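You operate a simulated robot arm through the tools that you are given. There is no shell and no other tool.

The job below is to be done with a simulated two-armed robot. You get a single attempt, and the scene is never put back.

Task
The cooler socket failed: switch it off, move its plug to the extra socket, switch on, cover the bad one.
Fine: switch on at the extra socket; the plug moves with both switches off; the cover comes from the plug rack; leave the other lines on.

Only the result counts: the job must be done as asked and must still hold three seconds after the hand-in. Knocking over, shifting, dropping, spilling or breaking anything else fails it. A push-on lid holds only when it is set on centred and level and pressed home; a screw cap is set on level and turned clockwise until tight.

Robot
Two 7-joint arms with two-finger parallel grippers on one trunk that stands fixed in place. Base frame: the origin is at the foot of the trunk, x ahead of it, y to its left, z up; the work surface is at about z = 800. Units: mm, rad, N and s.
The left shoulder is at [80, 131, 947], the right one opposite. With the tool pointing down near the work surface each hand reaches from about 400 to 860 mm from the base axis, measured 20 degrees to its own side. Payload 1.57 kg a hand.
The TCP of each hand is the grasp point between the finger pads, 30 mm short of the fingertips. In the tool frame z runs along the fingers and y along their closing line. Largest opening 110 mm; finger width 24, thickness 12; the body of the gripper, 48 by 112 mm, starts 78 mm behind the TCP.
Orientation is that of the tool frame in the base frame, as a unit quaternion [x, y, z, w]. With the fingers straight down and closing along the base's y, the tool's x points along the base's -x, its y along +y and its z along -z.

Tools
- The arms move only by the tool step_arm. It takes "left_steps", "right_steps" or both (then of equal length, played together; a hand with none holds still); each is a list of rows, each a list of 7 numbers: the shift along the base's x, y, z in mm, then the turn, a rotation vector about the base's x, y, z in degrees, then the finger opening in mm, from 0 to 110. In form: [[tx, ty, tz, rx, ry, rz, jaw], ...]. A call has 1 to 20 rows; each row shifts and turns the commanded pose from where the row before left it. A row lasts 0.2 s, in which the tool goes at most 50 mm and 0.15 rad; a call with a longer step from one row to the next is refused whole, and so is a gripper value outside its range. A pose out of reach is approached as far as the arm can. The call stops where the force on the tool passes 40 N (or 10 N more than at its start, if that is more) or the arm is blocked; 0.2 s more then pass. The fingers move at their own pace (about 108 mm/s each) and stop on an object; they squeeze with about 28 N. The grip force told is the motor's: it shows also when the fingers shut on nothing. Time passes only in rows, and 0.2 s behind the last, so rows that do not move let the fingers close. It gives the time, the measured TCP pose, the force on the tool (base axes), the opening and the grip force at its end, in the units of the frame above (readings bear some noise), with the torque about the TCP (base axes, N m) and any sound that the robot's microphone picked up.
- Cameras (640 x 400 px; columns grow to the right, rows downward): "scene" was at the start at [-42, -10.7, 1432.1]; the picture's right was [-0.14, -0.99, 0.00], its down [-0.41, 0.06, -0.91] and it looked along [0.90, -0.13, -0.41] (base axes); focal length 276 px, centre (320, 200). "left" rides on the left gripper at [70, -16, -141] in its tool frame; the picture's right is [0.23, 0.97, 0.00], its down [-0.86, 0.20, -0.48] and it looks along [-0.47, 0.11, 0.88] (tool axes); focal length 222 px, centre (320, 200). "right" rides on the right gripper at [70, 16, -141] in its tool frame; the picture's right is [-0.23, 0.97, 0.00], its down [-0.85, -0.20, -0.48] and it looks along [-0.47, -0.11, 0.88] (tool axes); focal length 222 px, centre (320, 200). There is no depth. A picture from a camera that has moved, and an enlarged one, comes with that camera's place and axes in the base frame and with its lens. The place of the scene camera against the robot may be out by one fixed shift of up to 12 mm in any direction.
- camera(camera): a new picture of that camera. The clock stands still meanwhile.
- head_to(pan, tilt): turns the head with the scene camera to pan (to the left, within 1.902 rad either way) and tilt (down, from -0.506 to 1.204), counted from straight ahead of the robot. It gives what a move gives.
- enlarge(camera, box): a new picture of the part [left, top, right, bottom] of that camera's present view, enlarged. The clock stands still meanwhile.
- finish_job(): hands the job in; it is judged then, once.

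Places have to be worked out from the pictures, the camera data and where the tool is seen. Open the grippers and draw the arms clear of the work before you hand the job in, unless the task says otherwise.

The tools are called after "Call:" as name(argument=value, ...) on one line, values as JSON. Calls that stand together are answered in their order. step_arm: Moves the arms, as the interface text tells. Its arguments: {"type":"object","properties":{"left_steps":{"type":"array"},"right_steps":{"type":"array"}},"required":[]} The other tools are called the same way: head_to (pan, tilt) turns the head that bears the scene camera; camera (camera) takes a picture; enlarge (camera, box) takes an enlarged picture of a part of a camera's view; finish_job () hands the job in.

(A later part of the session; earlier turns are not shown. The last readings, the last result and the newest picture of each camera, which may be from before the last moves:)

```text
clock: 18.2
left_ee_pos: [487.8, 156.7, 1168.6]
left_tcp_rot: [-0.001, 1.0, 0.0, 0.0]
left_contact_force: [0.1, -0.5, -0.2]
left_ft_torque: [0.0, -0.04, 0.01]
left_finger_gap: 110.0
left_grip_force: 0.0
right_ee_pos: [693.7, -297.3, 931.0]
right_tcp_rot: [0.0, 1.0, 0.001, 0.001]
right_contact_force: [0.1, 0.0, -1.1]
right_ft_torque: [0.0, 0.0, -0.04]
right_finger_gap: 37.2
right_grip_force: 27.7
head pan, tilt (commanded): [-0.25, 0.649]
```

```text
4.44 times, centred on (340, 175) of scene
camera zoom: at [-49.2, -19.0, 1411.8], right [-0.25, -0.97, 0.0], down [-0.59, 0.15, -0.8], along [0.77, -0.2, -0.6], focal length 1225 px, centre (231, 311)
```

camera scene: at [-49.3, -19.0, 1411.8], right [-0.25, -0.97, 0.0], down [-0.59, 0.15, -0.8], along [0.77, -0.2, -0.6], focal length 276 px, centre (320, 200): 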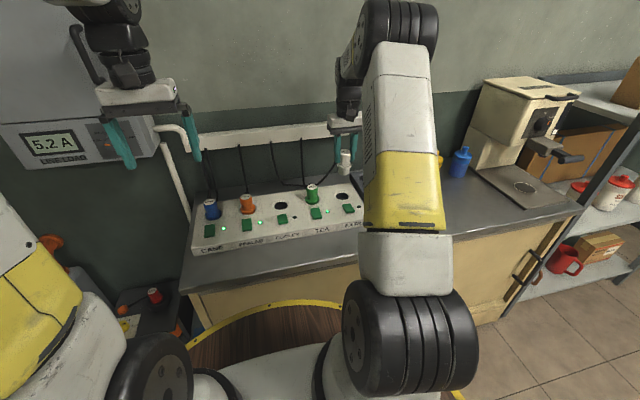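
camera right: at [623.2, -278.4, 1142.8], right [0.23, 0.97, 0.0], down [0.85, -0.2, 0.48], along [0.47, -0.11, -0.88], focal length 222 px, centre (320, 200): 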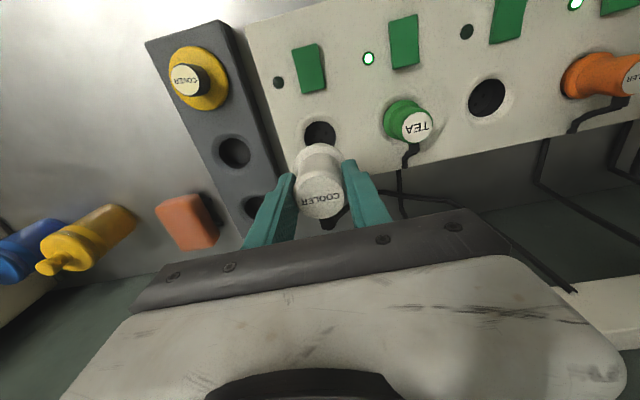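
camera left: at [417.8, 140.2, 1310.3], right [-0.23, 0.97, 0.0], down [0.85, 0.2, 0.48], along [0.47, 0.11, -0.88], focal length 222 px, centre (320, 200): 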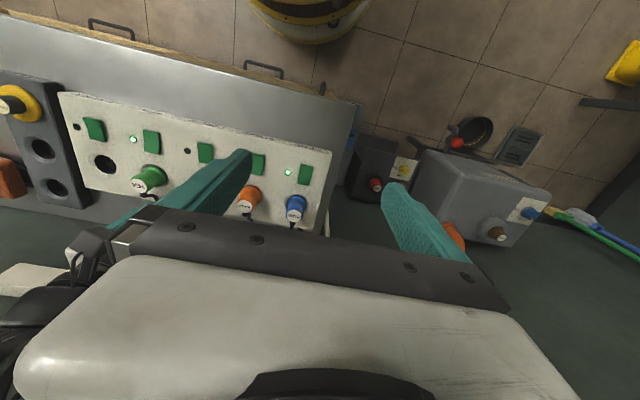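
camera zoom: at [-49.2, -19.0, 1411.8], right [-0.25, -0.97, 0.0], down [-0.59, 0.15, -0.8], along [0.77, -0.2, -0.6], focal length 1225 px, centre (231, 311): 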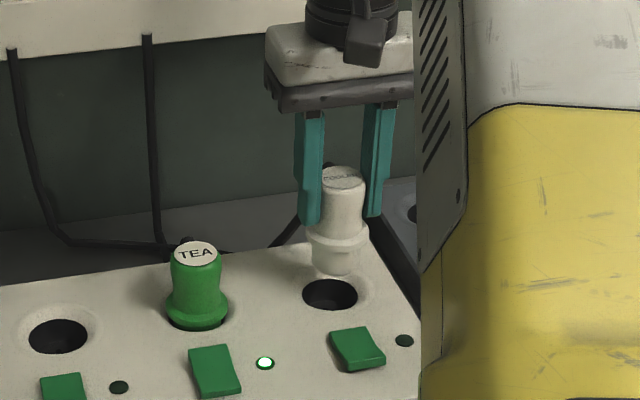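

The plug hangs square above the EXTRA hole. I'll lower it in small steps, stopping if the force builds.

Call:
step_arm(right_steps=[[0, 0, -5, 0, 0, 0, 20], [0, 0, -5, 0, 0, 0, 20], [0, 0, -5, 0, 0, 0, 20], [0, 0, -5, 0, 0, 0, 20], [0, 0, -5, 0, 0, 0, 20], [0, 0, -4, 0, 0, 0, 20], [0, 0, -4, 0, 0, 0, 20]])

Call:
enlarge(camera="right", box=[220, 80, 420, 205])

Call:
enlarge(camera="scene", box=[290, 150, 390, 230])

```text
clock: 19.8
left_ee_pos: [487.2, 156.7, 1168.5]
left_tcp_rot: [0.0, 1.0, 0.0, 0.0]
left_contact_force: [0.5, -0.2, 0.2]
left_ft_torque: [-0.01, 0.02, 0.04]
left_finger_gap: 109.7
left_grip_force: 0.1
right_ee_pos: [693.0, -298.1, 899.9]
right_tcp_rot: [0.0, 1.0, 0.001, 0.001]
right_contact_force: [0.3, 0.2, -0.8]
right_ft_torque: [0.0, 0.01, 0.0]
right_finger_gap: 37.0
right_grip_force: 27.7
head pan, tilt (commanded): [-0.25, 0.649]
```

```text
3.20 times, centred on (320, 142) of right
camera zoom: at [622.3, -281.7, 1041.7], right [0.23, 0.97, 0.0], down [0.85, -0.2, 0.48], along [0.47, -0.11, -0.88], focal length 711 px, centre (320, 384)
```

zoom: 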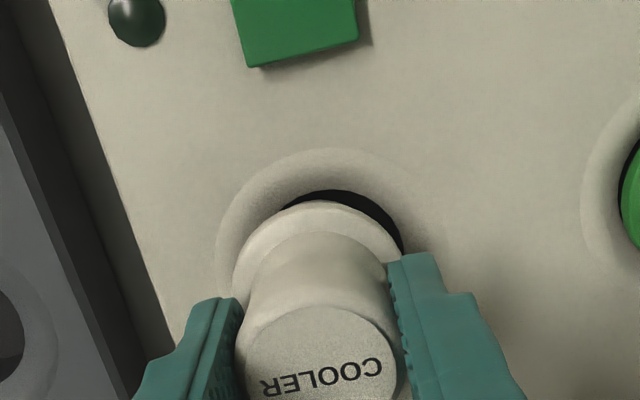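

```text
5.00 times, centred on (340, 190) of scene
camera zoom: at [-49.3, -19.0, 1411.8], right [-0.25, -0.97, 0.0], down [-0.59, 0.15, -0.8], along [0.77, -0.2, -0.6], focal length 1378 px, centre (220, 250)
```

zoom: 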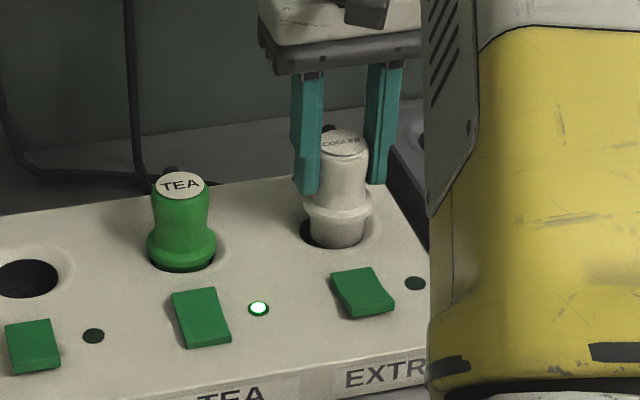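

No contact force yet, but the hole looks slightly toward +y of the plug in both views. I'll zoom in further before entering.

Call:
enlarge(camera="scene", box=[325, 165, 365, 215])

Call:
enlarge(camera="right", box=[200, 80, 440, 240])

```text
8.00 times, centred on (345, 190) of scene
camera zoom: at [-49.3, -19.0, 1411.8], right [-0.25, -0.97, 0.0], down [-0.59, 0.15, -0.8], along [0.77, -0.2, -0.6], focal length 2205 px, centre (120, 280)
```

zoom: 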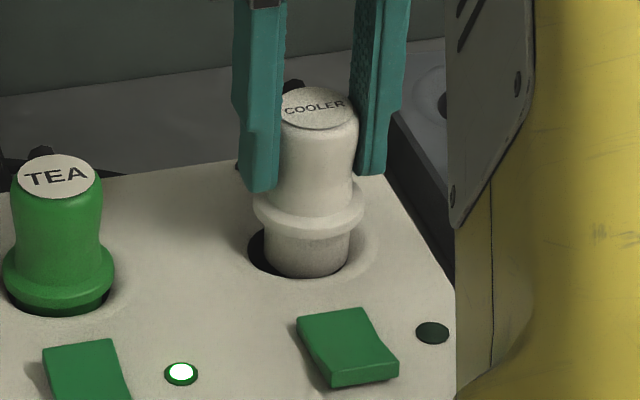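

```text
2.50 times, centred on (320, 160) of right
camera zoom: at [622.3, -281.7, 1041.7], right [0.23, 0.97, 0.0], down [0.85, -0.2, 0.48], along [0.47, -0.11, -0.88], focal length 555 px, centre (320, 300)
```

zoom: 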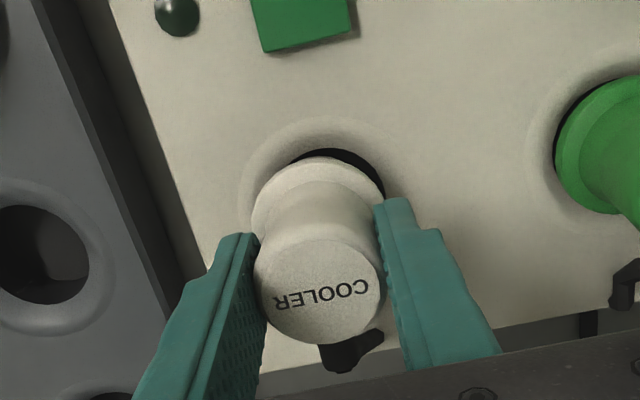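

Both views agree: the hand has drifted about 3 mm toward -y and about 1 mm toward -x relative to the hole, compared with the COOLER reference at this height. I'll correct by (+1.0,+2.8) before going in.

Call:
step_arm(right_steps=[[0.5, 1.4, 0, 0, 0, 0, 20], [0.5, 1.4, 0, 0, 0, 0, 20], [0, 0, 0, 0, 0, 0, 20], [0, 0, 0, 0, 0, 0, 20]])

Call:
enlarge(camera="scene", box=[325, 165, 365, 215])

Call:
enlarge(camera="right", box=[200, 80, 440, 240])

```text
clock: 20.8
left_ee_pos: [487.3, 155.9, 1168.3]
left_tcp_rot: [0.0, 1.0, 0.0, 0.0]
left_contact_force: [-0.6, 0.5, 0.2]
left_ft_torque: [0.02, 0.02, -0.03]
left_finger_gap: 110.1
left_grip_force: 0.0
right_ee_pos: [694.2, -295.1, 900.4]
right_tcp_rot: [0.0, 1.0, 0.0, 0.001]
right_contact_force: [0.1, -0.5, -1.2]
right_ft_torque: [0.01, -0.01, -0.01]
right_finger_gap: 37.1
right_grip_force: 28.2
head pan, tilt (commanded): [-0.25, 0.649]
```

```text
8.00 times, centred on (345, 190) of scene
camera zoom: at [-49.2, -19.0, 1411.8], right [-0.25, -0.97, 0.0], down [-0.59, 0.15, -0.8], along [0.77, -0.2, -0.6], focal length 2205 px, centre (120, 280)
```

zoom: 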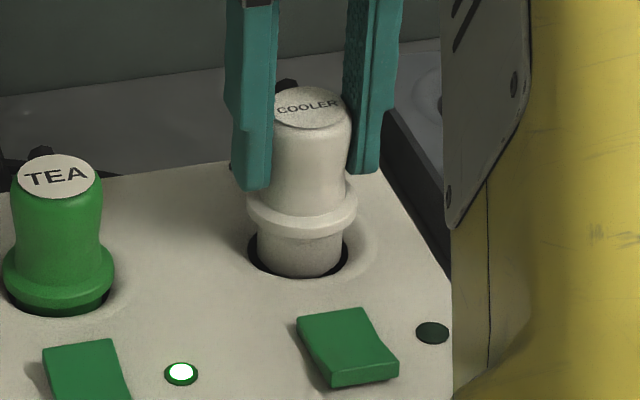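

```text
2.50 times, centred on (320, 160) of right
camera zoom: at [623.2, -278.7, 1042.2], right [0.23, 0.97, 0.0], down [0.85, -0.2, 0.48], along [0.47, -0.11, -0.88], focal length 555 px, centre (320, 300)
```

zoom: 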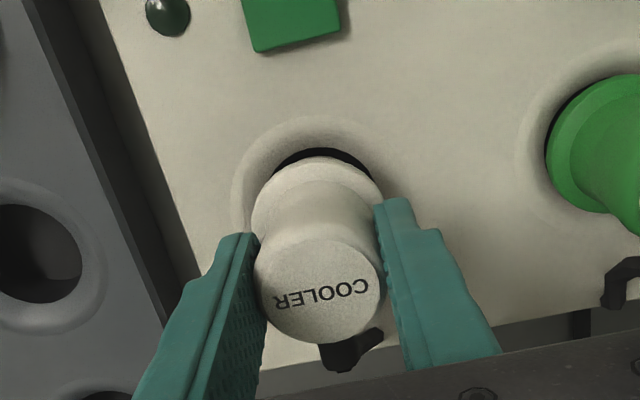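

Now the plug body is concentric with the hole in both views, and the landmarks match the reference. I'll continue down in small steps.

Call:
step_arm(right_steps=[[0, 0, -3, 0, 0, 0, 20], [0, 0, -3, 0, 0, 0, 20], [0, 0, -3, 0, 0, 0, 20], [0, 0, -3, 0, 0, 0, 20]])

Call:
enlarge(camera="scene", box=[325, 165, 365, 215])

Call:
enlarge(camera="right", box=[200, 80, 440, 240])

```text
clock: 21.8
left_ee_pos: [487.2, 157.5, 1167.6]
left_tcp_rot: [0.001, 1.0, 0.0, 0.0]
left_contact_force: [0.2, 0.3, -0.2]
left_ft_torque: [-0.03, 0.0, -0.01]
left_finger_gap: 109.9
left_grip_force: 0.0
right_ee_pos: [692.9, -294.7, 887.1]
right_tcp_rot: [0.001, 1.0, 0.0, 0.002]
right_contact_force: [-0.6, -0.4, -1.8]
right_ft_torque: [-0.03, 0.03, 0.06]
right_finger_gap: 37.1
right_grip_force: 28.2
head pan, tilt (commanded): [-0.25, 0.649]
```

```text
8.00 times, centred on (345, 190) of scene
camera zoom: at [-49.3, -19.0, 1411.8], right [-0.25, -0.97, 0.0], down [-0.59, 0.15, -0.8], along [0.77, -0.2, -0.6], focal length 2205 px, centre (120, 280)
```

zoom: 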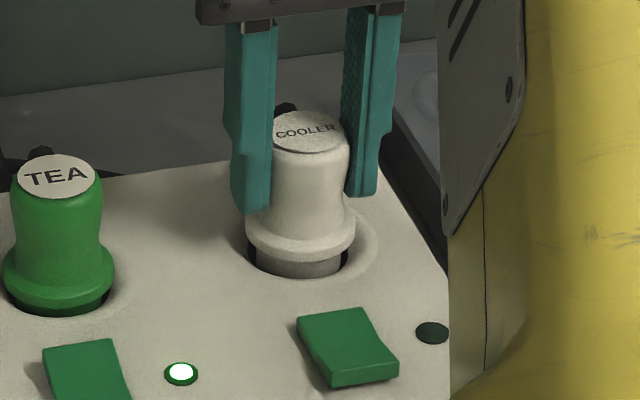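

```text
2.50 times, centred on (320, 160) of right
camera zoom: at [623.3, -278.7, 1030.0], right [0.23, 0.97, 0.0], down [0.85, -0.2, 0.48], along [0.47, -0.11, -0.88], focal length 555 px, centre (320, 300)
```

zoom: 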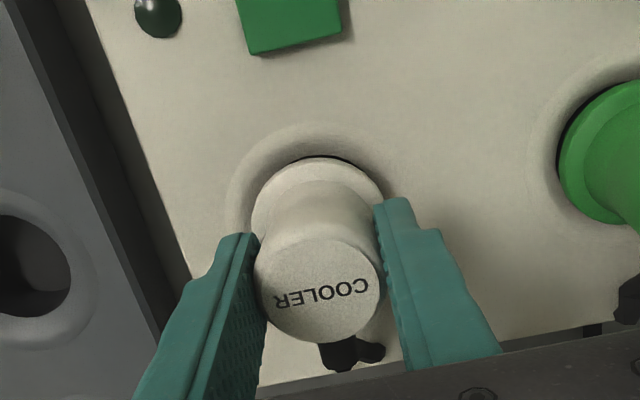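

The plug body is entering with no resistance. About 10 mm remains, so I'll continue to seat it.

Call:
step_arm(right_steps=[[0, 0, -3, 0, 0, 0, 20], [0, 0, -3, 0, 0, 0, 20], [0, 0, -2, 0, 0, 0, 20], [0, 0, -2, 0, 0, 0, 20]])

Call:
enlarge(camera="scene", box=[325, 165, 365, 215])

Call:
enlarge(camera="right", box=[200, 80, 440, 240])

```text
clock: 22.8
left_ee_pos: [486.7, 156.5, 1169.0]
left_tcp_rot: [0.0, 1.0, 0.001, -0.001]
left_contact_force: [0.3, -0.4, 0.1]
left_ft_torque: [0.0, -0.01, 0.0]
left_finger_gap: 110.1
left_grip_force: 0.0
right_ee_pos: [694.3, -295.2, 879.3]
right_tcp_rot: [0.0, 1.0, 0.0, 0.004]
right_contact_force: [0.1, 2.2, 23.5]
right_ft_torque: [0.5, -0.14, 0.0]
right_finger_gap: 37.4
right_grip_force: 28.3
head pan, tilt (commanded): [-0.25, 0.649]
```

```text
8.00 times, centred on (345, 190) of scene
camera zoom: at [-50.1, -18.6, 1411.7], right [-0.25, -0.97, 0.0], down [-0.59, 0.15, -0.8], along [0.77, -0.2, -0.6], focal length 2205 px, centre (120, 280)
```

zoom: 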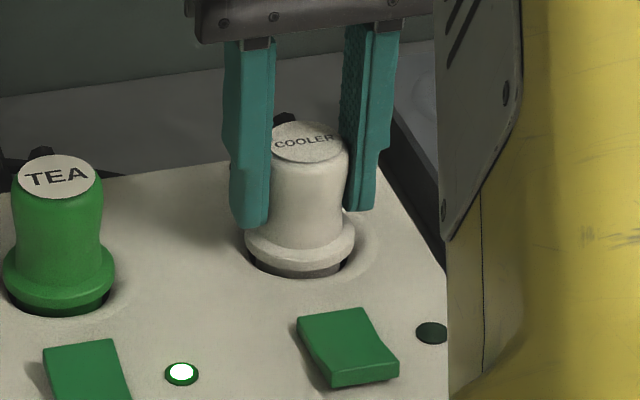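

```text
2.50 times, centred on (320, 160) of right
camera zoom: at [623.2, -278.4, 1021.6], right [0.23, 0.97, 0.0], down [0.85, -0.2, 0.49], along [0.47, -0.11, -0.87], focal length 555 px, centre (320, 300)
```

zoom: 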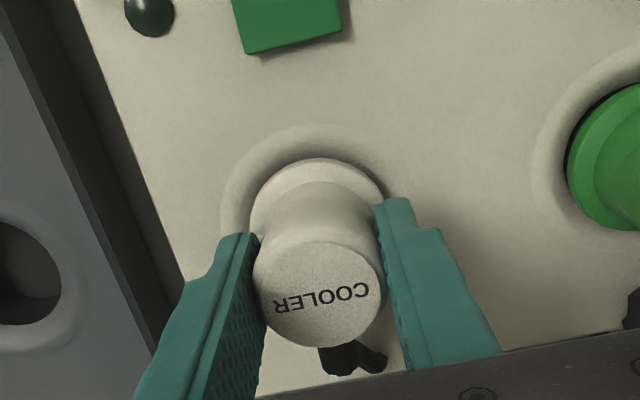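

Resistance is now 23 N with about 2 mm to go, likely the contacts engaging. I'll push slightly more and listen.

Call:
step_arm(right_steps=[[0, 0, -1.5, 0, 0, 0, 20], [0, 0, -1.5, 0, 0, 0, 20]])

Call:
enlarge(camera="scene", box=[325, 165, 365, 215])

Call:
enlarge(camera="right", box=[200, 80, 440, 240])

```text
clock: 23.4
left_ee_pos: [488.2, 157.3, 1168.5]
left_tcp_rot: [-0.001, 1.0, 0.001, 0.0]
left_contact_force: [-1.0, 0.4, 0.0]
left_ft_torque: [0.01, 0.01, 0.0]
left_finger_gap: 109.8
left_grip_force: 0.0
right_ee_pos: [694.4, -294.5, 875.0]
right_tcp_rot: [0.0, 1.0, 0.001, 0.002]
right_contact_force: [0.7, 2.3, 21.9]
right_ft_torque: [0.39, -0.15, -0.03]
right_finger_gap: 36.9
right_grip_force: 28.2
head pan, tilt (commanded): [-0.25, 0.649]
```

```text
8.00 times, centred on (345, 190) of scene
camera zoom: at [-49.9, -18.6, 1411.7], right [-0.25, -0.97, 0.0], down [-0.59, 0.15, -0.8], along [0.77, -0.2, -0.6], focal length 2205 px, centre (120, 280)
```

zoom: 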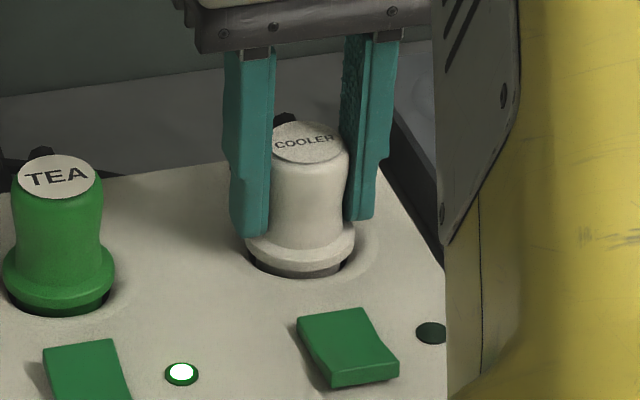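

```text
2.50 times, centred on (320, 160) of right
camera zoom: at [623.3, -278.5, 1017.2], right [0.23, 0.97, 0.0], down [0.85, -0.2, 0.48], along [0.47, -0.11, -0.88], focal length 555 px, centre (320, 300)
```

zoom: 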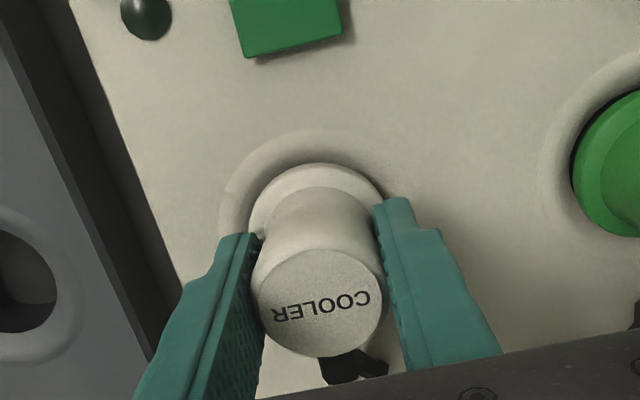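

The fingers slid about 4 mm down the plug while the plug stayed put. Its label height matches the seated TEA plug (label-to-hole distance about 135 px, against 138 expected), so it looks seated. I'll open, lift clear and inspect.

Call:
step_arm(right_steps=[[0, 0, 1, 0, 0, 0, 50], [0, 0, 0, 0, 0, 0, 75], [0, 0, 0, 0, 0, 0, 75], [0, 0, 20, 0, 0, 0, 75], [0, 0, 35, 0, 0, 0, 75], [0, 0, 40, 0, 0, 0, 75], [0, 0, 0, 0, 0, 0, 75]])

Call:
enlarge(camera="scene", box=[300, 165, 370, 225])

Call:
camera(camera="right")

Call:
enlarge(camera="right", box=[240, 60, 480, 210])

```text
clock: 25.0
left_ee_pos: [487.6, 155.9, 1168.4]
left_tcp_rot: [0.0, 1.0, 0.0, 0.0]
left_contact_force: [0.4, 0.2, -0.3]
left_ft_torque: [0.02, -0.03, -0.01]
left_finger_gap: 109.9
left_grip_force: 0.1
right_ee_pos: [691.9, -294.7, 969.9]
right_tcp_rot: [0.0, 1.0, 0.0, 0.002]
right_contact_force: [-0.2, -0.7, 0.3]
right_ft_torque: [0.02, 0.01, 0.02]
right_finger_gap: 74.9
right_grip_force: 0.1
head pan, tilt (commanded): [-0.25, 0.649]
```

```text
6.67 times, centred on (335, 195) of scene
camera zoom: at [-49.3, -19.0, 1411.8], right [-0.25, -0.97, 0.0], down [-0.59, 0.15, -0.8], along [0.77, -0.2, -0.6], focal length 1838 px, centre (220, 233)
```

zoom: 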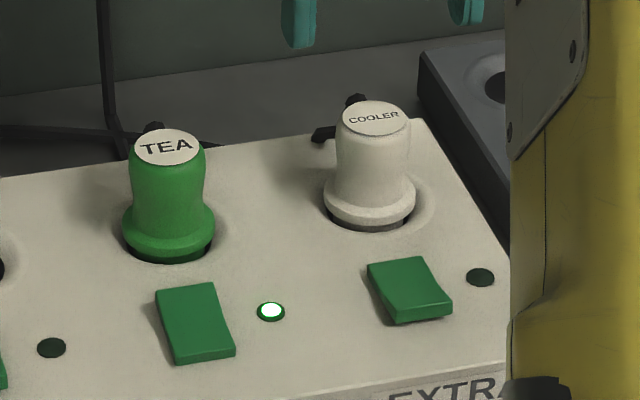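

```text
taken
camera right: at [621.4, -278.7, 1112.9], right [0.23, 0.97, 0.0], down [0.85, -0.2, 0.48], along [0.47, -0.11, -0.88], focal length 222 px, centre (320, 200)
```

right: 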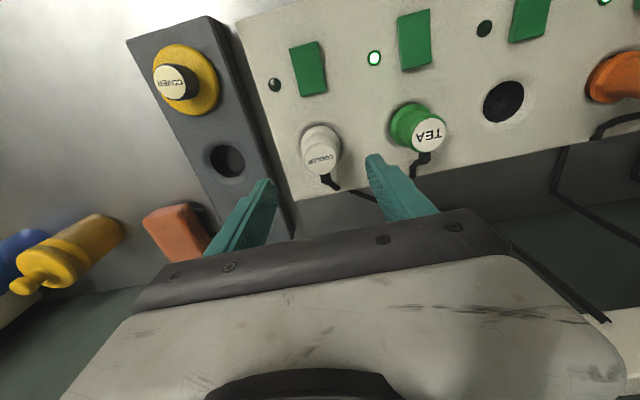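

```text
2.67 times, centred on (360, 135) of right
camera zoom: at [621.4, -278.7, 1112.9], right [0.23, 0.97, 0.0], down [0.85, -0.2, 0.48], along [0.47, -0.11, -0.88], focal length 592 px, centre (213, 373)
```

zoom: 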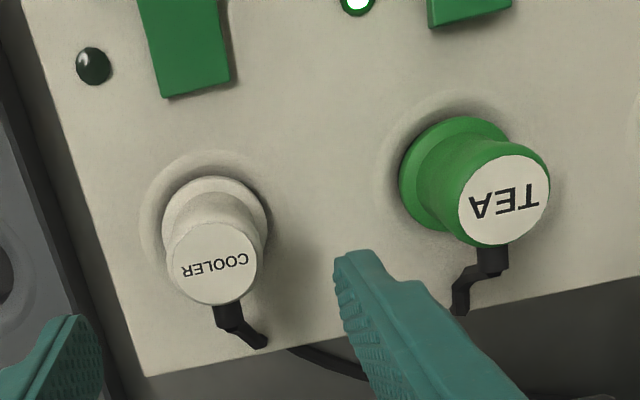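

The plug in EXTRA looks level and at the same height as the seated TEA plug. To be sure it's home, I'll close the fingers and press gently on its top.

Call:
step_arm(right_steps=[[1, 0, 0, 0, 0, 0, 30], [0, 0, 0, 0, 0, 0, 0], [0, 0, -20, 0, 0, 0, 0], [0, 0, -20, 0, 0, 0, 0], [0, 0, -5, 0, 0, 0, 0], [0, 0, -3, 0, 0, 0, 0], [0, 0, -2, 0, 0, 0, 0], [0, 0, -2, 0, 0, 0, 0]])

Call:
enlarge(camera="scene", box=[300, 165, 370, 225])

```text
clock: 26.8
left_ee_pos: [487.4, 157.3, 1168.0]
left_tcp_rot: [-0.001, 1.0, 0.0, 0.0]
left_contact_force: [0.1, -0.5, 0.7]
left_ft_torque: [0.01, 0.02, 0.02]
left_finger_gap: 110.2
left_grip_force: 0.0
right_ee_pos: [694.2, -295.9, 917.5]
right_tcp_rot: [0.0, 1.0, 0.0, 0.001]
right_contact_force: [0.1, 0.3, -0.4]
right_ft_torque: [-0.01, 0.0, 0.0]
right_finger_gap: 0.2
right_grip_force: 21.5
head pan, tilt (commanded): [-0.25, 0.649]
```

```text
6.67 times, centred on (335, 195) of scene
camera zoom: at [-49.3, -19.0, 1411.8], right [-0.25, -0.97, 0.0], down [-0.59, 0.15, -0.8], along [0.77, -0.2, -0.6], focal length 1838 px, centre (220, 233)
```

zoom: 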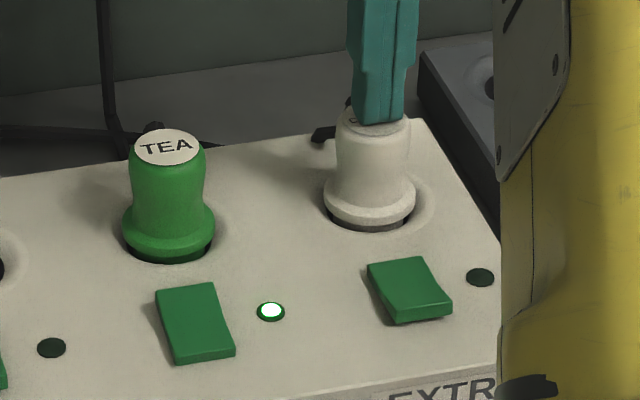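

The fingertips are just above the plug top with no contact yet. I'll go on pressing in 1.5–2 mm steps.

Call:
step_arm(right_steps=[[0, 0, -2, 0, 0, 0, 0], [0, 0, -2, 0, 0, 0, 0], [0, 0, -1.5, 0, 0, 0, 0], [0, 0, -1.5, 0, 0, 0, 0], [0, 0, -1.5, 0, 0, 0, 0]])

Call:
enlarge(camera="scene", box=[300, 165, 370, 225])

```text
clock: 27.6
left_ee_pos: [485.0, 157.9, 1168.8]
left_tcp_rot: [-0.001, 1.0, 0.0, -0.001]
left_contact_force: [0.2, -0.5, -0.4]
left_ft_torque: [0.0, 0.0, -0.01]
left_finger_gap: 109.8
left_grip_force: 0.0
right_ee_pos: [695.8, -296.6, 917.5]
right_tcp_rot: [0.001, 1.0, -0.001, 0.006]
right_contact_force: [-4.9, 0.2, 12.0]
right_ft_torque: [0.01, 0.22, 0.01]
right_finger_gap: 0.3
right_grip_force: 21.7
head pan, tilt (commanded): [-0.25, 0.649]
stopped in row 4 (right hand): the force on the tool passed its limit at 43 N (the readings are from after the stop); the commanded pose is now the measured one
```

```text
6.67 times, centred on (335, 195) of scene
camera zoom: at [-50.0, -18.7, 1411.7], right [-0.25, -0.97, 0.0], down [-0.59, 0.15, -0.8], along [0.77, -0.2, -0.6], focal length 1838 px, centre (220, 233)
```

zoom: 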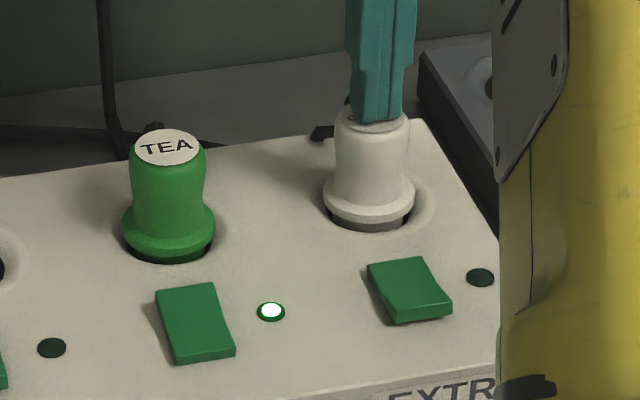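

43 N on top didn't move it, so the plug is home, with its top at z≈887. Next I'll lift and move over the robot-side end of the EXTRA rocker, about (598,-292).

Call:
step_arm(right_steps=[[0, 0, 10, 0, 0, 0, 0], [0, 0, 25, 0, 0, 0, 0], [0, 0, 25, 0, 0, 0, 0], [-33, 1, 0, 0, 0, 0, 0], [-33, 1, 0, 0, 0, 0, 0], [-32, 1, 0, 0, 0, 0, 0], [0, 0, -20, 0, 0, 0, 0], [0, 0, 0, 0, 0, 0, 0]])

Call:
camera(camera="right")

Call:
enlarge(camera="right", box=[220, 80, 420, 240])

Call:
camera(camera="scene")

```text
clock: 29.4
left_ee_pos: [487.2, 157.4, 1168.6]
left_tcp_rot: [0.0, 1.0, -0.001, 0.0]
left_contact_force: [-0.3, 0.1, -0.9]
left_ft_torque: [0.03, 0.01, 0.01]
left_finger_gap: 109.5
left_grip_force: 0.1
right_ee_pos: [599.3, -291.2, 956.4]
right_tcp_rot: [0.0, 1.0, -0.001, 0.004]
right_contact_force: [0.4, -0.1, 0.4]
right_ft_torque: [0.01, -0.01, 0.01]
right_finger_gap: 0.1
right_grip_force: 21.4
head pan, tilt (commanded): [-0.25, 0.649]
```

```text
taken
camera right: at [527.3, -274.8, 1097.8], right [0.23, 0.97, 0.0], down [0.85, -0.2, 0.49], along [0.47, -0.11, -0.87], focal length 222 px, centre (320, 200)
```

right: 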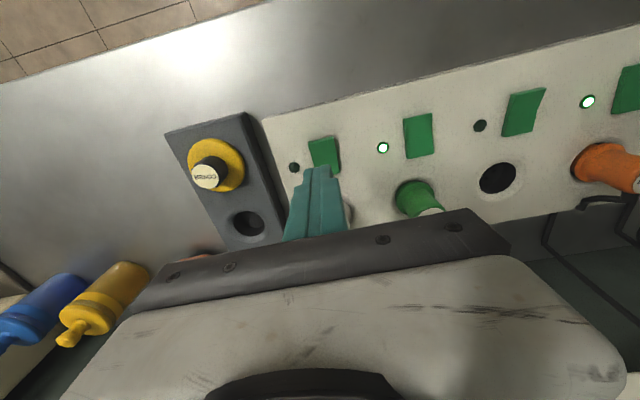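

```text
2.50 times, centred on (320, 160) of right
camera zoom: at [527.3, -274.8, 1097.8], right [0.23, 0.97, 0.0], down [0.85, -0.2, 0.49], along [0.47, -0.11, -0.87], focal length 555 px, centre (320, 300)
```

zoom: 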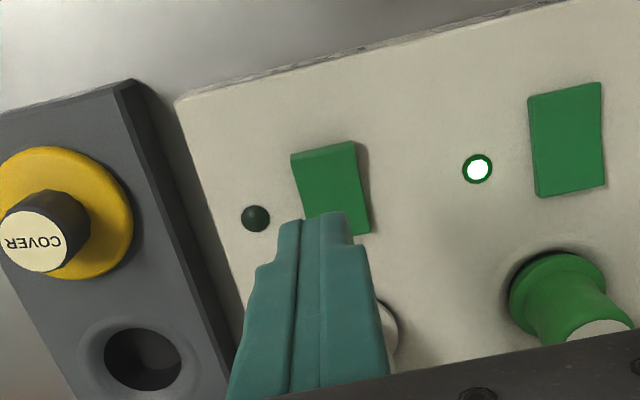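

```text
taken
camera scene: at [-49.4, -19.0, 1411.8], right [-0.25, -0.97, 0.0], down [-0.59, 0.15, -0.8], along [0.77, -0.2, -0.6], focal length 276 px, centre (320, 200)
```

scene: 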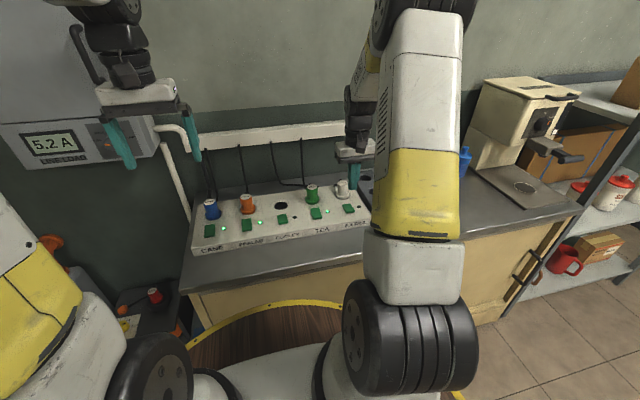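

The fingers are over the EXTRA rocker, whose near edge is at x≈588 and centre y≈-290. I'll shift slightly, remove the small tool tilt, come down to just above it and check.

Call:
step_arm(right_steps=[[-1, 2.5, -20, 0, 0.4, 0, 0], [0, 0, -25, 0, 0, 0, 0], [0, 0, -22, 0, 0, 0, 0], [0, 0, 0, 0, 0, 0, 0]])

Call:
enlarge(camera="right", box=[220, 80, 420, 240])

Call:
enlarge(camera="scene", box=[300, 160, 380, 240])

```text
clock: 30.4
left_ee_pos: [486.4, 158.1, 1167.5]
left_tcp_rot: [0.0, 1.0, 0.001, -0.001]
left_contact_force: [0.1, 0.3, -0.3]
left_ft_torque: [-0.03, 0.0, -0.01]
left_finger_gap: 110.1
left_grip_force: 0.1
right_ee_pos: [595.8, -291.0, 888.2]
right_tcp_rot: [0.0, 1.0, -0.001, 0.001]
right_contact_force: [0.1, -0.4, -0.5]
right_ft_torque: [0.03, 0.01, -0.02]
right_finger_gap: 0.0
right_grip_force: 20.5
head pan, tilt (commanded): [-0.25, 0.649]
```

```text
2.50 times, centred on (320, 160) of right
camera zoom: at [525.6, -274.5, 1031.6], right [0.23, 0.97, 0.0], down [0.85, -0.2, 0.48], along [0.47, -0.11, -0.88], focal length 555 px, centre (320, 300)
```

zoom: 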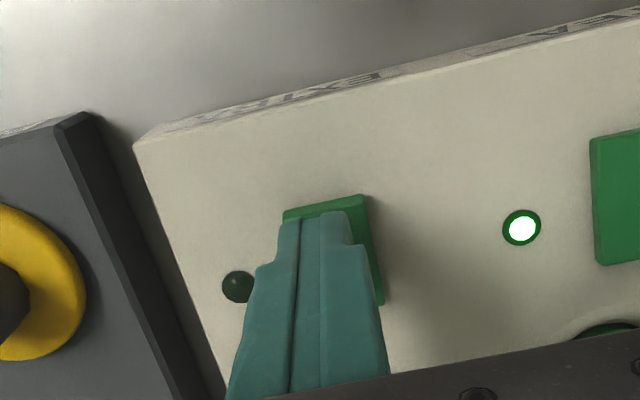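

```text
5.00 times, centred on (340, 200) of scene
camera zoom: at [-49.3, -19.0, 1411.8], right [-0.25, -0.97, 0.0], down [-0.59, 0.15, -0.8], along [0.77, -0.2, -0.6], focal length 1378 px, centre (220, 200)
```

zoom: 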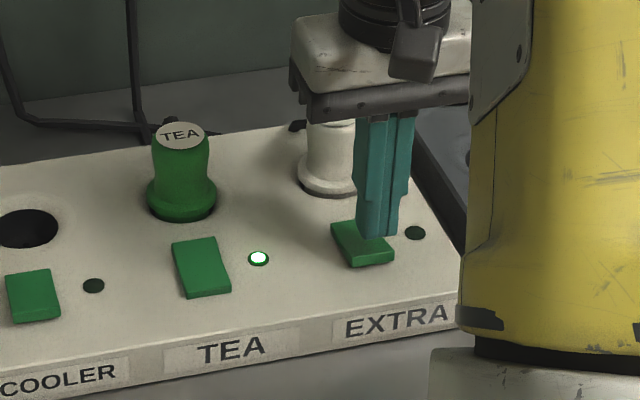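

The fingertips cover the robot-side half of the EXTRA rocker. I'll press it down to switch on.

Call:
step_arm(right_steps=[[0, 1, -4, 0, 0, 0, 0], [0, 0, -4, 0, 0, 0, 0], [0, 0, -3, 0, 0, 0, 0], [0, 0, -3, 0, 0, 0, 0], [0, 0, -2, 0, 0, 0, 0], [0, 0, -2, 0, 0, 0, 0]])

Call:
enlarge(camera="scene", box=[300, 160, 380, 240])

Call:
enlarge(camera="right", box=[220, 80, 420, 240])

```text
clock: 31.8
left_ee_pos: [486.4, 157.3, 1168.9]
left_tcp_rot: [0.001, 1.0, 0.0, 0.0]
left_contact_force: [0.6, -0.3, 0.2]
left_ft_torque: [0.01, -0.02, -0.02]
left_finger_gap: 110.2
left_grip_force: 0.1
right_ee_pos: [595.4, -289.5, 872.7]
right_tcp_rot: [0.0, 1.0, -0.001, 0.003]
right_contact_force: [-7.9, -2.5, 29.9]
right_ft_torque: [-0.14, -0.14, 0.2]
right_finger_gap: 0.0
right_grip_force: 20.8
head pan, tilt (commanded): [-0.25, 0.649]
```

```text
5.00 times, centred on (340, 200) of scene
camera zoom: at [-50.5, -18.7, 1411.7], right [-0.25, -0.97, 0.0], down [-0.59, 0.15, -0.8], along [0.77, -0.2, -0.6], focal length 1378 px, centre (220, 200)
```

zoom: 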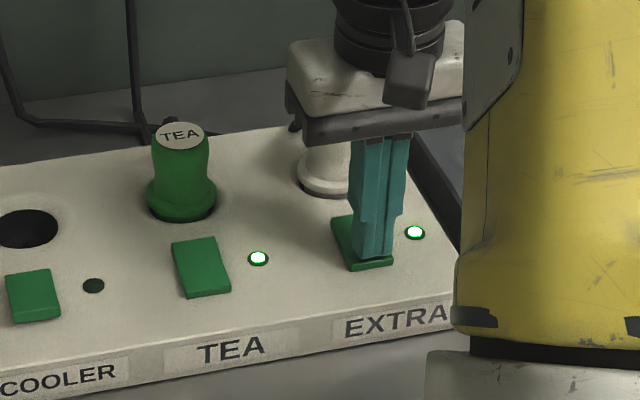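

```text
2.50 times, centred on (320, 160) of right
camera zoom: at [525.1, -272.6, 1015.5], right [0.23, 0.97, 0.0], down [0.85, -0.2, 0.48], along [0.47, -0.11, -0.88], focal length 555 px, centre (320, 300)
```

zoom: 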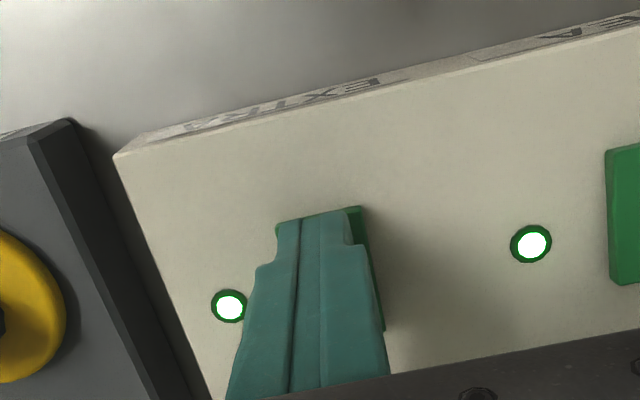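

The EXTRA lamp is lit, so the plug is live and seated. I'll lift off and go to the plug rack to look at the yellow cover, which I estimate near (592,-425).

Call:
step_arm(right_steps=[[0, 0, 10, 0, 0, 0, 0], [0, 0, 30, 0, 0, 0, 0], [0, 0, 40, 0, 0, 0, 0], [0, 0, 30, 0, 0, 0, 20], [0, -40, 0, 0, 0, 0, 50], [0, -45, 0, 0, 0, 0, 70], [0, -45, 0, 0, 0, 0, 70], [0, 0, 0, 0, 0, 0, 70]])

Call:
camera(camera="right")

Call:
enlarge(camera="right", box=[200, 60, 440, 220])

Call:
camera(camera="scene")

```text
clock: 33.6
left_ee_pos: [488.7, 156.9, 1166.6]
left_tcp_rot: [0.0, 1.0, 0.0, 0.001]
left_contact_force: [0.8, 0.5, 0.1]
left_ft_torque: [0.03, -0.01, -0.03]
left_finger_gap: 110.0
left_grip_force: 0.0
right_ee_pos: [598.6, -416.6, 980.5]
right_tcp_rot: [0.0, 1.0, -0.001, 0.001]
right_contact_force: [-0.7, 0.6, -0.2]
right_ft_torque: [0.02, 0.02, 0.01]
right_finger_gap: 70.3
right_grip_force: 0.1
head pan, tilt (commanded): [-0.25, 0.649]
```

```text
taken
camera right: at [528.3, -400.3, 1123.5], right [0.23, 0.97, 0.0], down [0.85, -0.2, 0.48], along [0.47, -0.11, -0.88], focal length 222 px, centre (320, 200)
```

right: 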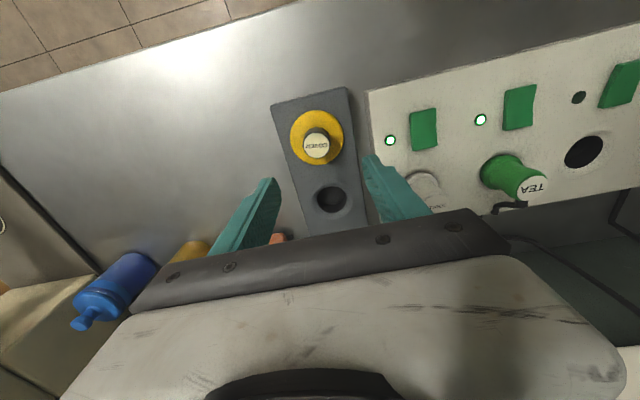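

```text
2.50 times, centred on (320, 140) of right
camera zoom: at [528.3, -400.3, 1123.5], right [0.23, 0.97, 0.0], down [0.85, -0.2, 0.48], along [0.47, -0.11, -0.88], focal length 555 px, centre (320, 350)
```

zoom: 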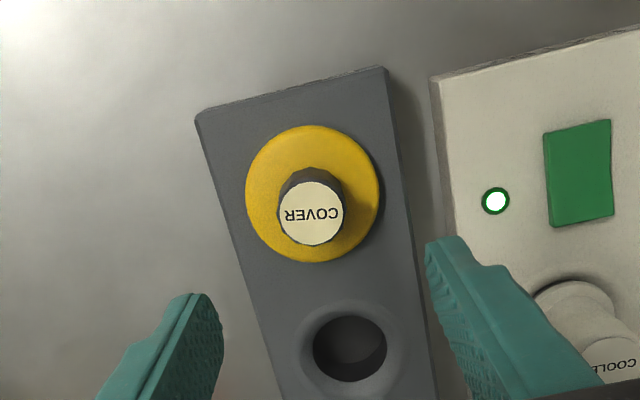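

```text
taken
camera scene: at [-49.3, -19.0, 1411.8], right [-0.25, -0.97, 0.0], down [-0.59, 0.15, -0.8], along [0.77, -0.2, -0.6], focal length 276 px, centre (320, 200)
```

scene: 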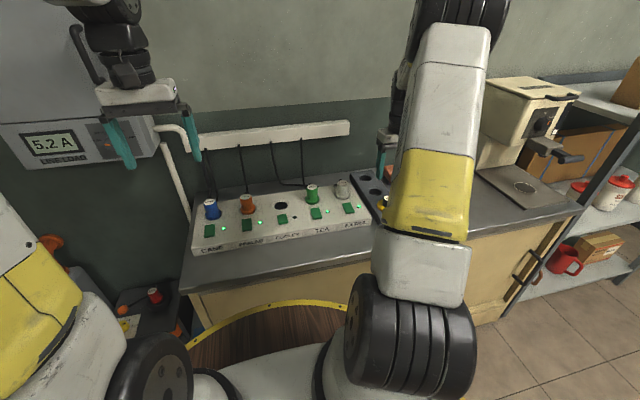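

The cover shows a disc about 68 mm across centred near (591,-419), with a knob about 30 mm wide whose top is around z≈870. I'll line up and come down partway to refine.

Call:
step_arm(right_steps=[[-4, -1.5, -15, 0, 0, 0, 70], [-3.5, -1.3, -20, 0, 0, 0, 70], [0, 0, -20, 0, 0, 0, 70], [0, 0, 0, 0, 0, 0, 70], [0, 0, 0, 0, 0, 0, 70]])

Call:
enlarge(camera="right", box=[200, 80, 440, 240])

Call:
enlarge(camera="left", box=[0, 60, 120, 220])

```text
clock: 34.8
left_ee_pos: [488.3, 156.2, 1168.0]
left_tcp_rot: [0.0, 1.0, 0.0, 0.0]
left_contact_force: [-0.4, 0.4, 0.8]
left_ft_torque: [-0.01, -0.01, 0.0]
left_finger_gap: 110.2
left_grip_force: 0.0
right_ee_pos: [589.4, -421.1, 926.6]
right_tcp_rot: [0.0, 1.0, -0.001, 0.001]
right_contact_force: [-0.4, 0.3, -0.2]
right_ft_torque: [-0.01, 0.01, -0.01]
right_finger_gap: 70.1
right_grip_force: 0.0
head pan, tilt (commanded): [-0.25, 0.649]
```

```text
2.50 times, centred on (320, 160) of right
camera zoom: at [519.6, -404.7, 1068.5], right [0.23, 0.97, 0.0], down [0.85, -0.2, 0.48], along [0.47, -0.11, -0.88], focal length 555 px, centre (320, 300)
```

zoom: 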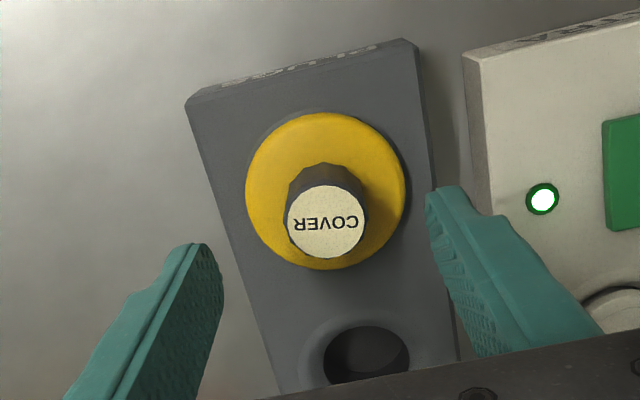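

```text
2.50 times, centred on (60, 140) of left
camera zoom: at [417.9, 140.1, 1310.3], right [-0.23, 0.97, 0.0], down [0.85, 0.2, 0.48], along [0.47, 0.11, -0.88], focal length 555 px, centre (970, 350)
```

zoom: 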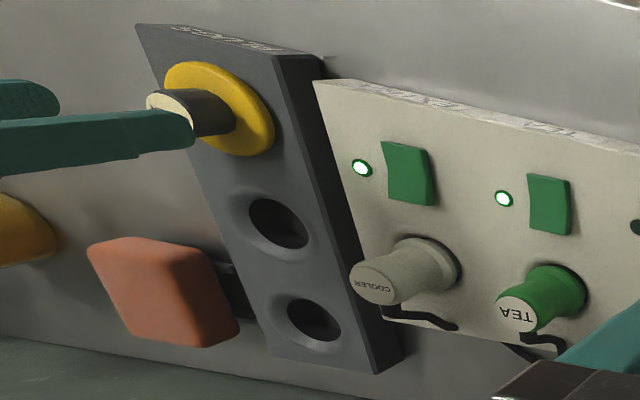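

Refined: the disc top is at z≈838 and the knob top at z≈876, centred near (590.5,-419). I'll shift +1.6 mm in y and descend so the tips stop about 6 mm above the disc.

Call:
step_arm(right_steps=[[0.8, 1.6, -15, 0, 0, 0, 70], [0, 0, -15, 0, 0, 0, 70], [0, 0, -12, 0, 0, 0, 70], [0, 0, -9, 0, 0, 0, 70], [0, 0, 0, 0, 0, 0, 70]])

Call:
enlarge(camera="right", box=[200, 80, 440, 240])

Call:
enlarge(camera="left", box=[0, 60, 120, 220])

```text
clock: 36.0
left_ee_pos: [488.7, 155.9, 1168.3]
left_tcp_rot: [0.0, 1.0, 0.0, -0.001]
left_contact_force: [-0.4, 0.2, 0.5]
left_ft_torque: [-0.01, 0.02, 0.02]
left_finger_gap: 109.6
left_grip_force: 0.1
right_ee_pos: [590.5, -418.5, 874.6]
right_tcp_rot: [-0.001, 1.0, -0.001, 0.002]
right_contact_force: [1.1, -0.4, -0.5]
right_ft_torque: [0.01, 0.02, 0.01]
right_finger_gap: 70.0
right_grip_force: 0.0
head pan, tilt (commanded): [-0.25, 0.649]
```

```text
2.50 times, centred on (320, 160) of right
camera zoom: at [519.9, -402.7, 1016.7], right [0.23, 0.97, 0.0], down [0.85, -0.2, 0.48], along [0.47, -0.11, -0.88], focal length 555 px, centre (320, 300)
```

zoom: 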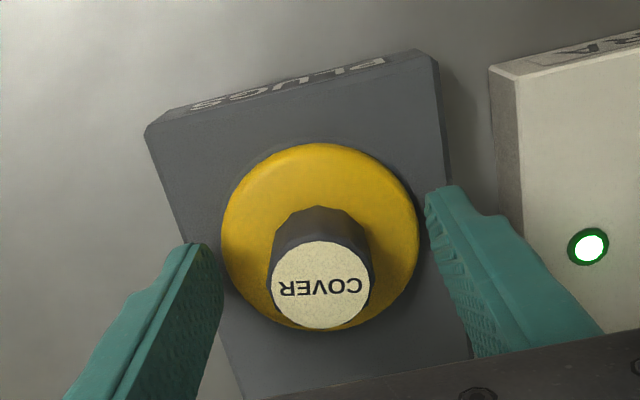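

```text
2.50 times, centred on (60, 140) of left
camera zoom: at [417.9, 140.1, 1310.3], right [-0.23, 0.97, 0.0], down [0.86, 0.2, 0.48], along [0.47, 0.11, -0.88], focal length 555 px, centre (970, 350)
```

zoom: 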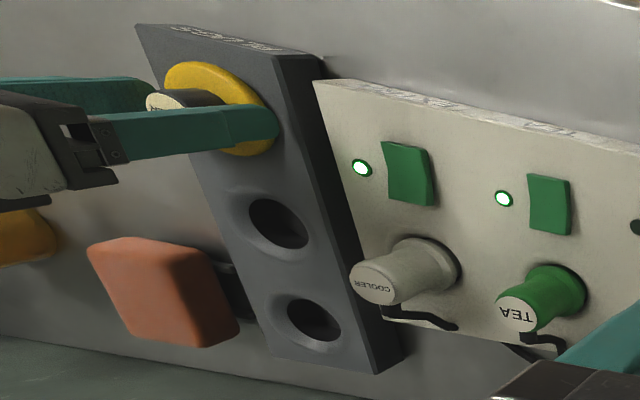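

The knob is centred, with its top level with the TCP. I'll go 3 mm lower for more overlap and close on the knob.

Call:
step_arm(right_steps=[[0, 0, -3, 0, 0, 0, 70], [0, 0, 0, 0, 0, 0, 45], [0, 0, 0, 0, 0, 0, 25], [0, 0, 0, 0, 0, 0, 15], [0, 0, 0, 0, 0, 0, 15], [0, 0, 0, 0, 0, 0, 15]])

Call:
enlarge(camera="right", box=[200, 80, 440, 240])

Call:
enlarge(camera="left", box=[0, 60, 120, 220])

```text
clock: 37.4
left_ee_pos: [487.2, 156.8, 1167.6]
left_tcp_rot: [0.0, 1.0, 0.0, 0.0]
left_contact_force: [-0.5, 1.3, 0.7]
left_ft_torque: [-0.01, 0.01, -0.01]
left_finger_gap: 110.1
left_grip_force: 0.0
right_ee_pos: [589.8, -418.5, 871.9]
right_tcp_rot: [-0.001, 1.0, -0.001, 0.001]
right_contact_force: [0.1, -1.6, 2.4]
right_ft_torque: [-0.07, -0.03, 0.02]
right_finger_gap: 65.9
right_grip_force: 28.0
head pan, tilt (commanded): [-0.25, 0.649]
```

```text
2.50 times, centred on (320, 160) of right
camera zoom: at [519.7, -402.9, 1014.6], right [0.23, 0.97, 0.0], down [0.85, -0.2, 0.48], along [0.47, -0.11, -0.88], focal length 555 px, centre (320, 300)
```

zoom: 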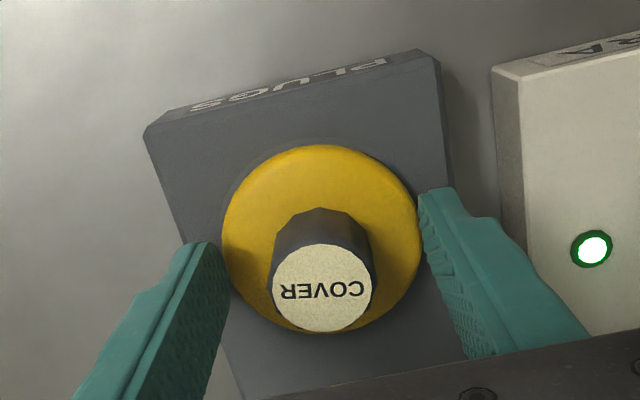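

```text
2.50 times, centred on (60, 140) of left
camera zoom: at [417.8, 140.2, 1310.3], right [-0.23, 0.97, 0.0], down [0.85, 0.2, 0.48], along [0.47, 0.11, -0.88], focal length 555 px, centre (970, 350)
```

zoom: 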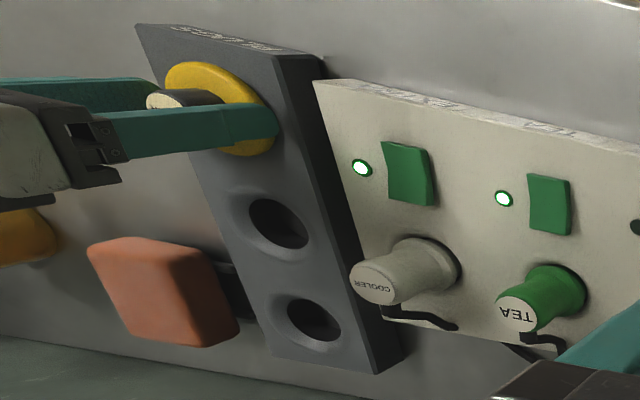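

The fingers stopped at 66 mm on the disc's rim, so the disc top sits above the tips. I'll open, rise 8 mm and close again on the knob.

Call:
step_arm(right_steps=[[0, 0, 0, 0, 0, 0, 75], [0, 0, 0, 0, 0, 0, 75], [0, 0, 8, 0, 0, 0, 75], [0, 0, 0, 0, 0, 0, 60], [0, 0, 0, 0, 0, 0, 45], [0, 0, 0, 0, 0, 0, 25], [0, 0, 0, 0, 0, 0, 15], [0, 0, 0, 0, 0, 0, 15]])

Call:
enlarge(camera="right", box=[200, 80, 440, 240])

Call:
enlarge(camera="left", box=[0, 60, 120, 220])

```text
clock: 39.2
left_ee_pos: [487.1, 156.5, 1168.3]
left_tcp_rot: [0.0, 1.0, 0.0, 0.0]
left_contact_force: [-0.1, 0.6, -0.4]
left_ft_torque: [0.0, 0.03, 0.02]
left_finger_gap: 110.0
left_grip_force: 0.1
right_ee_pos: [590.1, -419.9, 880.5]
right_tcp_rot: [0.0, 1.0, -0.001, 0.0]
right_contact_force: [-0.2, 0.1, -0.6]
right_ft_torque: [0.03, 0.01, 0.0]
right_finger_gap: 30.3
right_grip_force: 28.0
head pan, tilt (commanded): [-0.25, 0.649]
```

```text
2.50 times, centred on (320, 160) of right
camera zoom: at [519.8, -403.0, 1023.0], right [0.23, 0.97, 0.0], down [0.85, -0.2, 0.48], along [0.47, -0.11, -0.88], focal length 555 px, centre (320, 300)
```

zoom: 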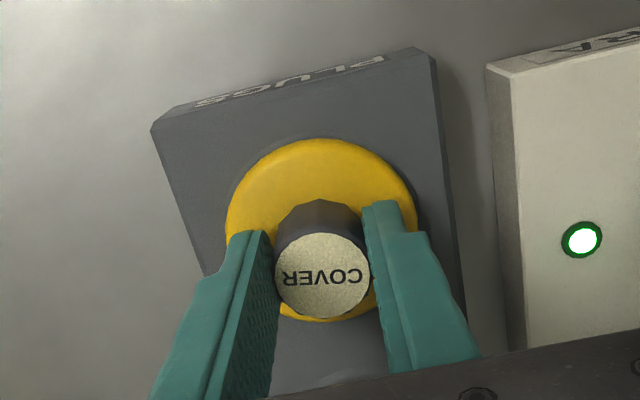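

```text
2.50 times, centred on (60, 140) of left
camera zoom: at [417.8, 140.1, 1310.3], right [-0.23, 0.97, 0.0], down [0.85, 0.2, 0.48], along [0.47, 0.11, -0.88], focal length 555 px, centre (970, 350)
```

zoom: 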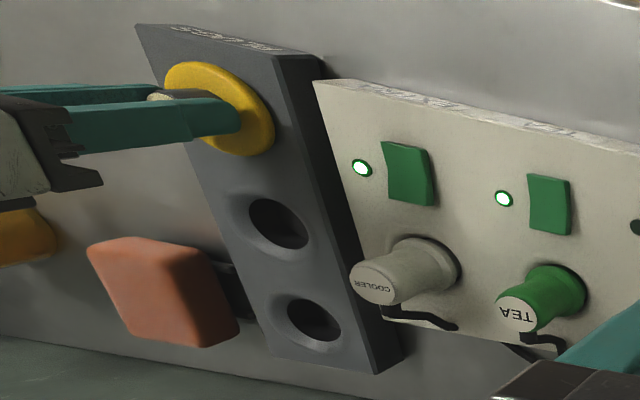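

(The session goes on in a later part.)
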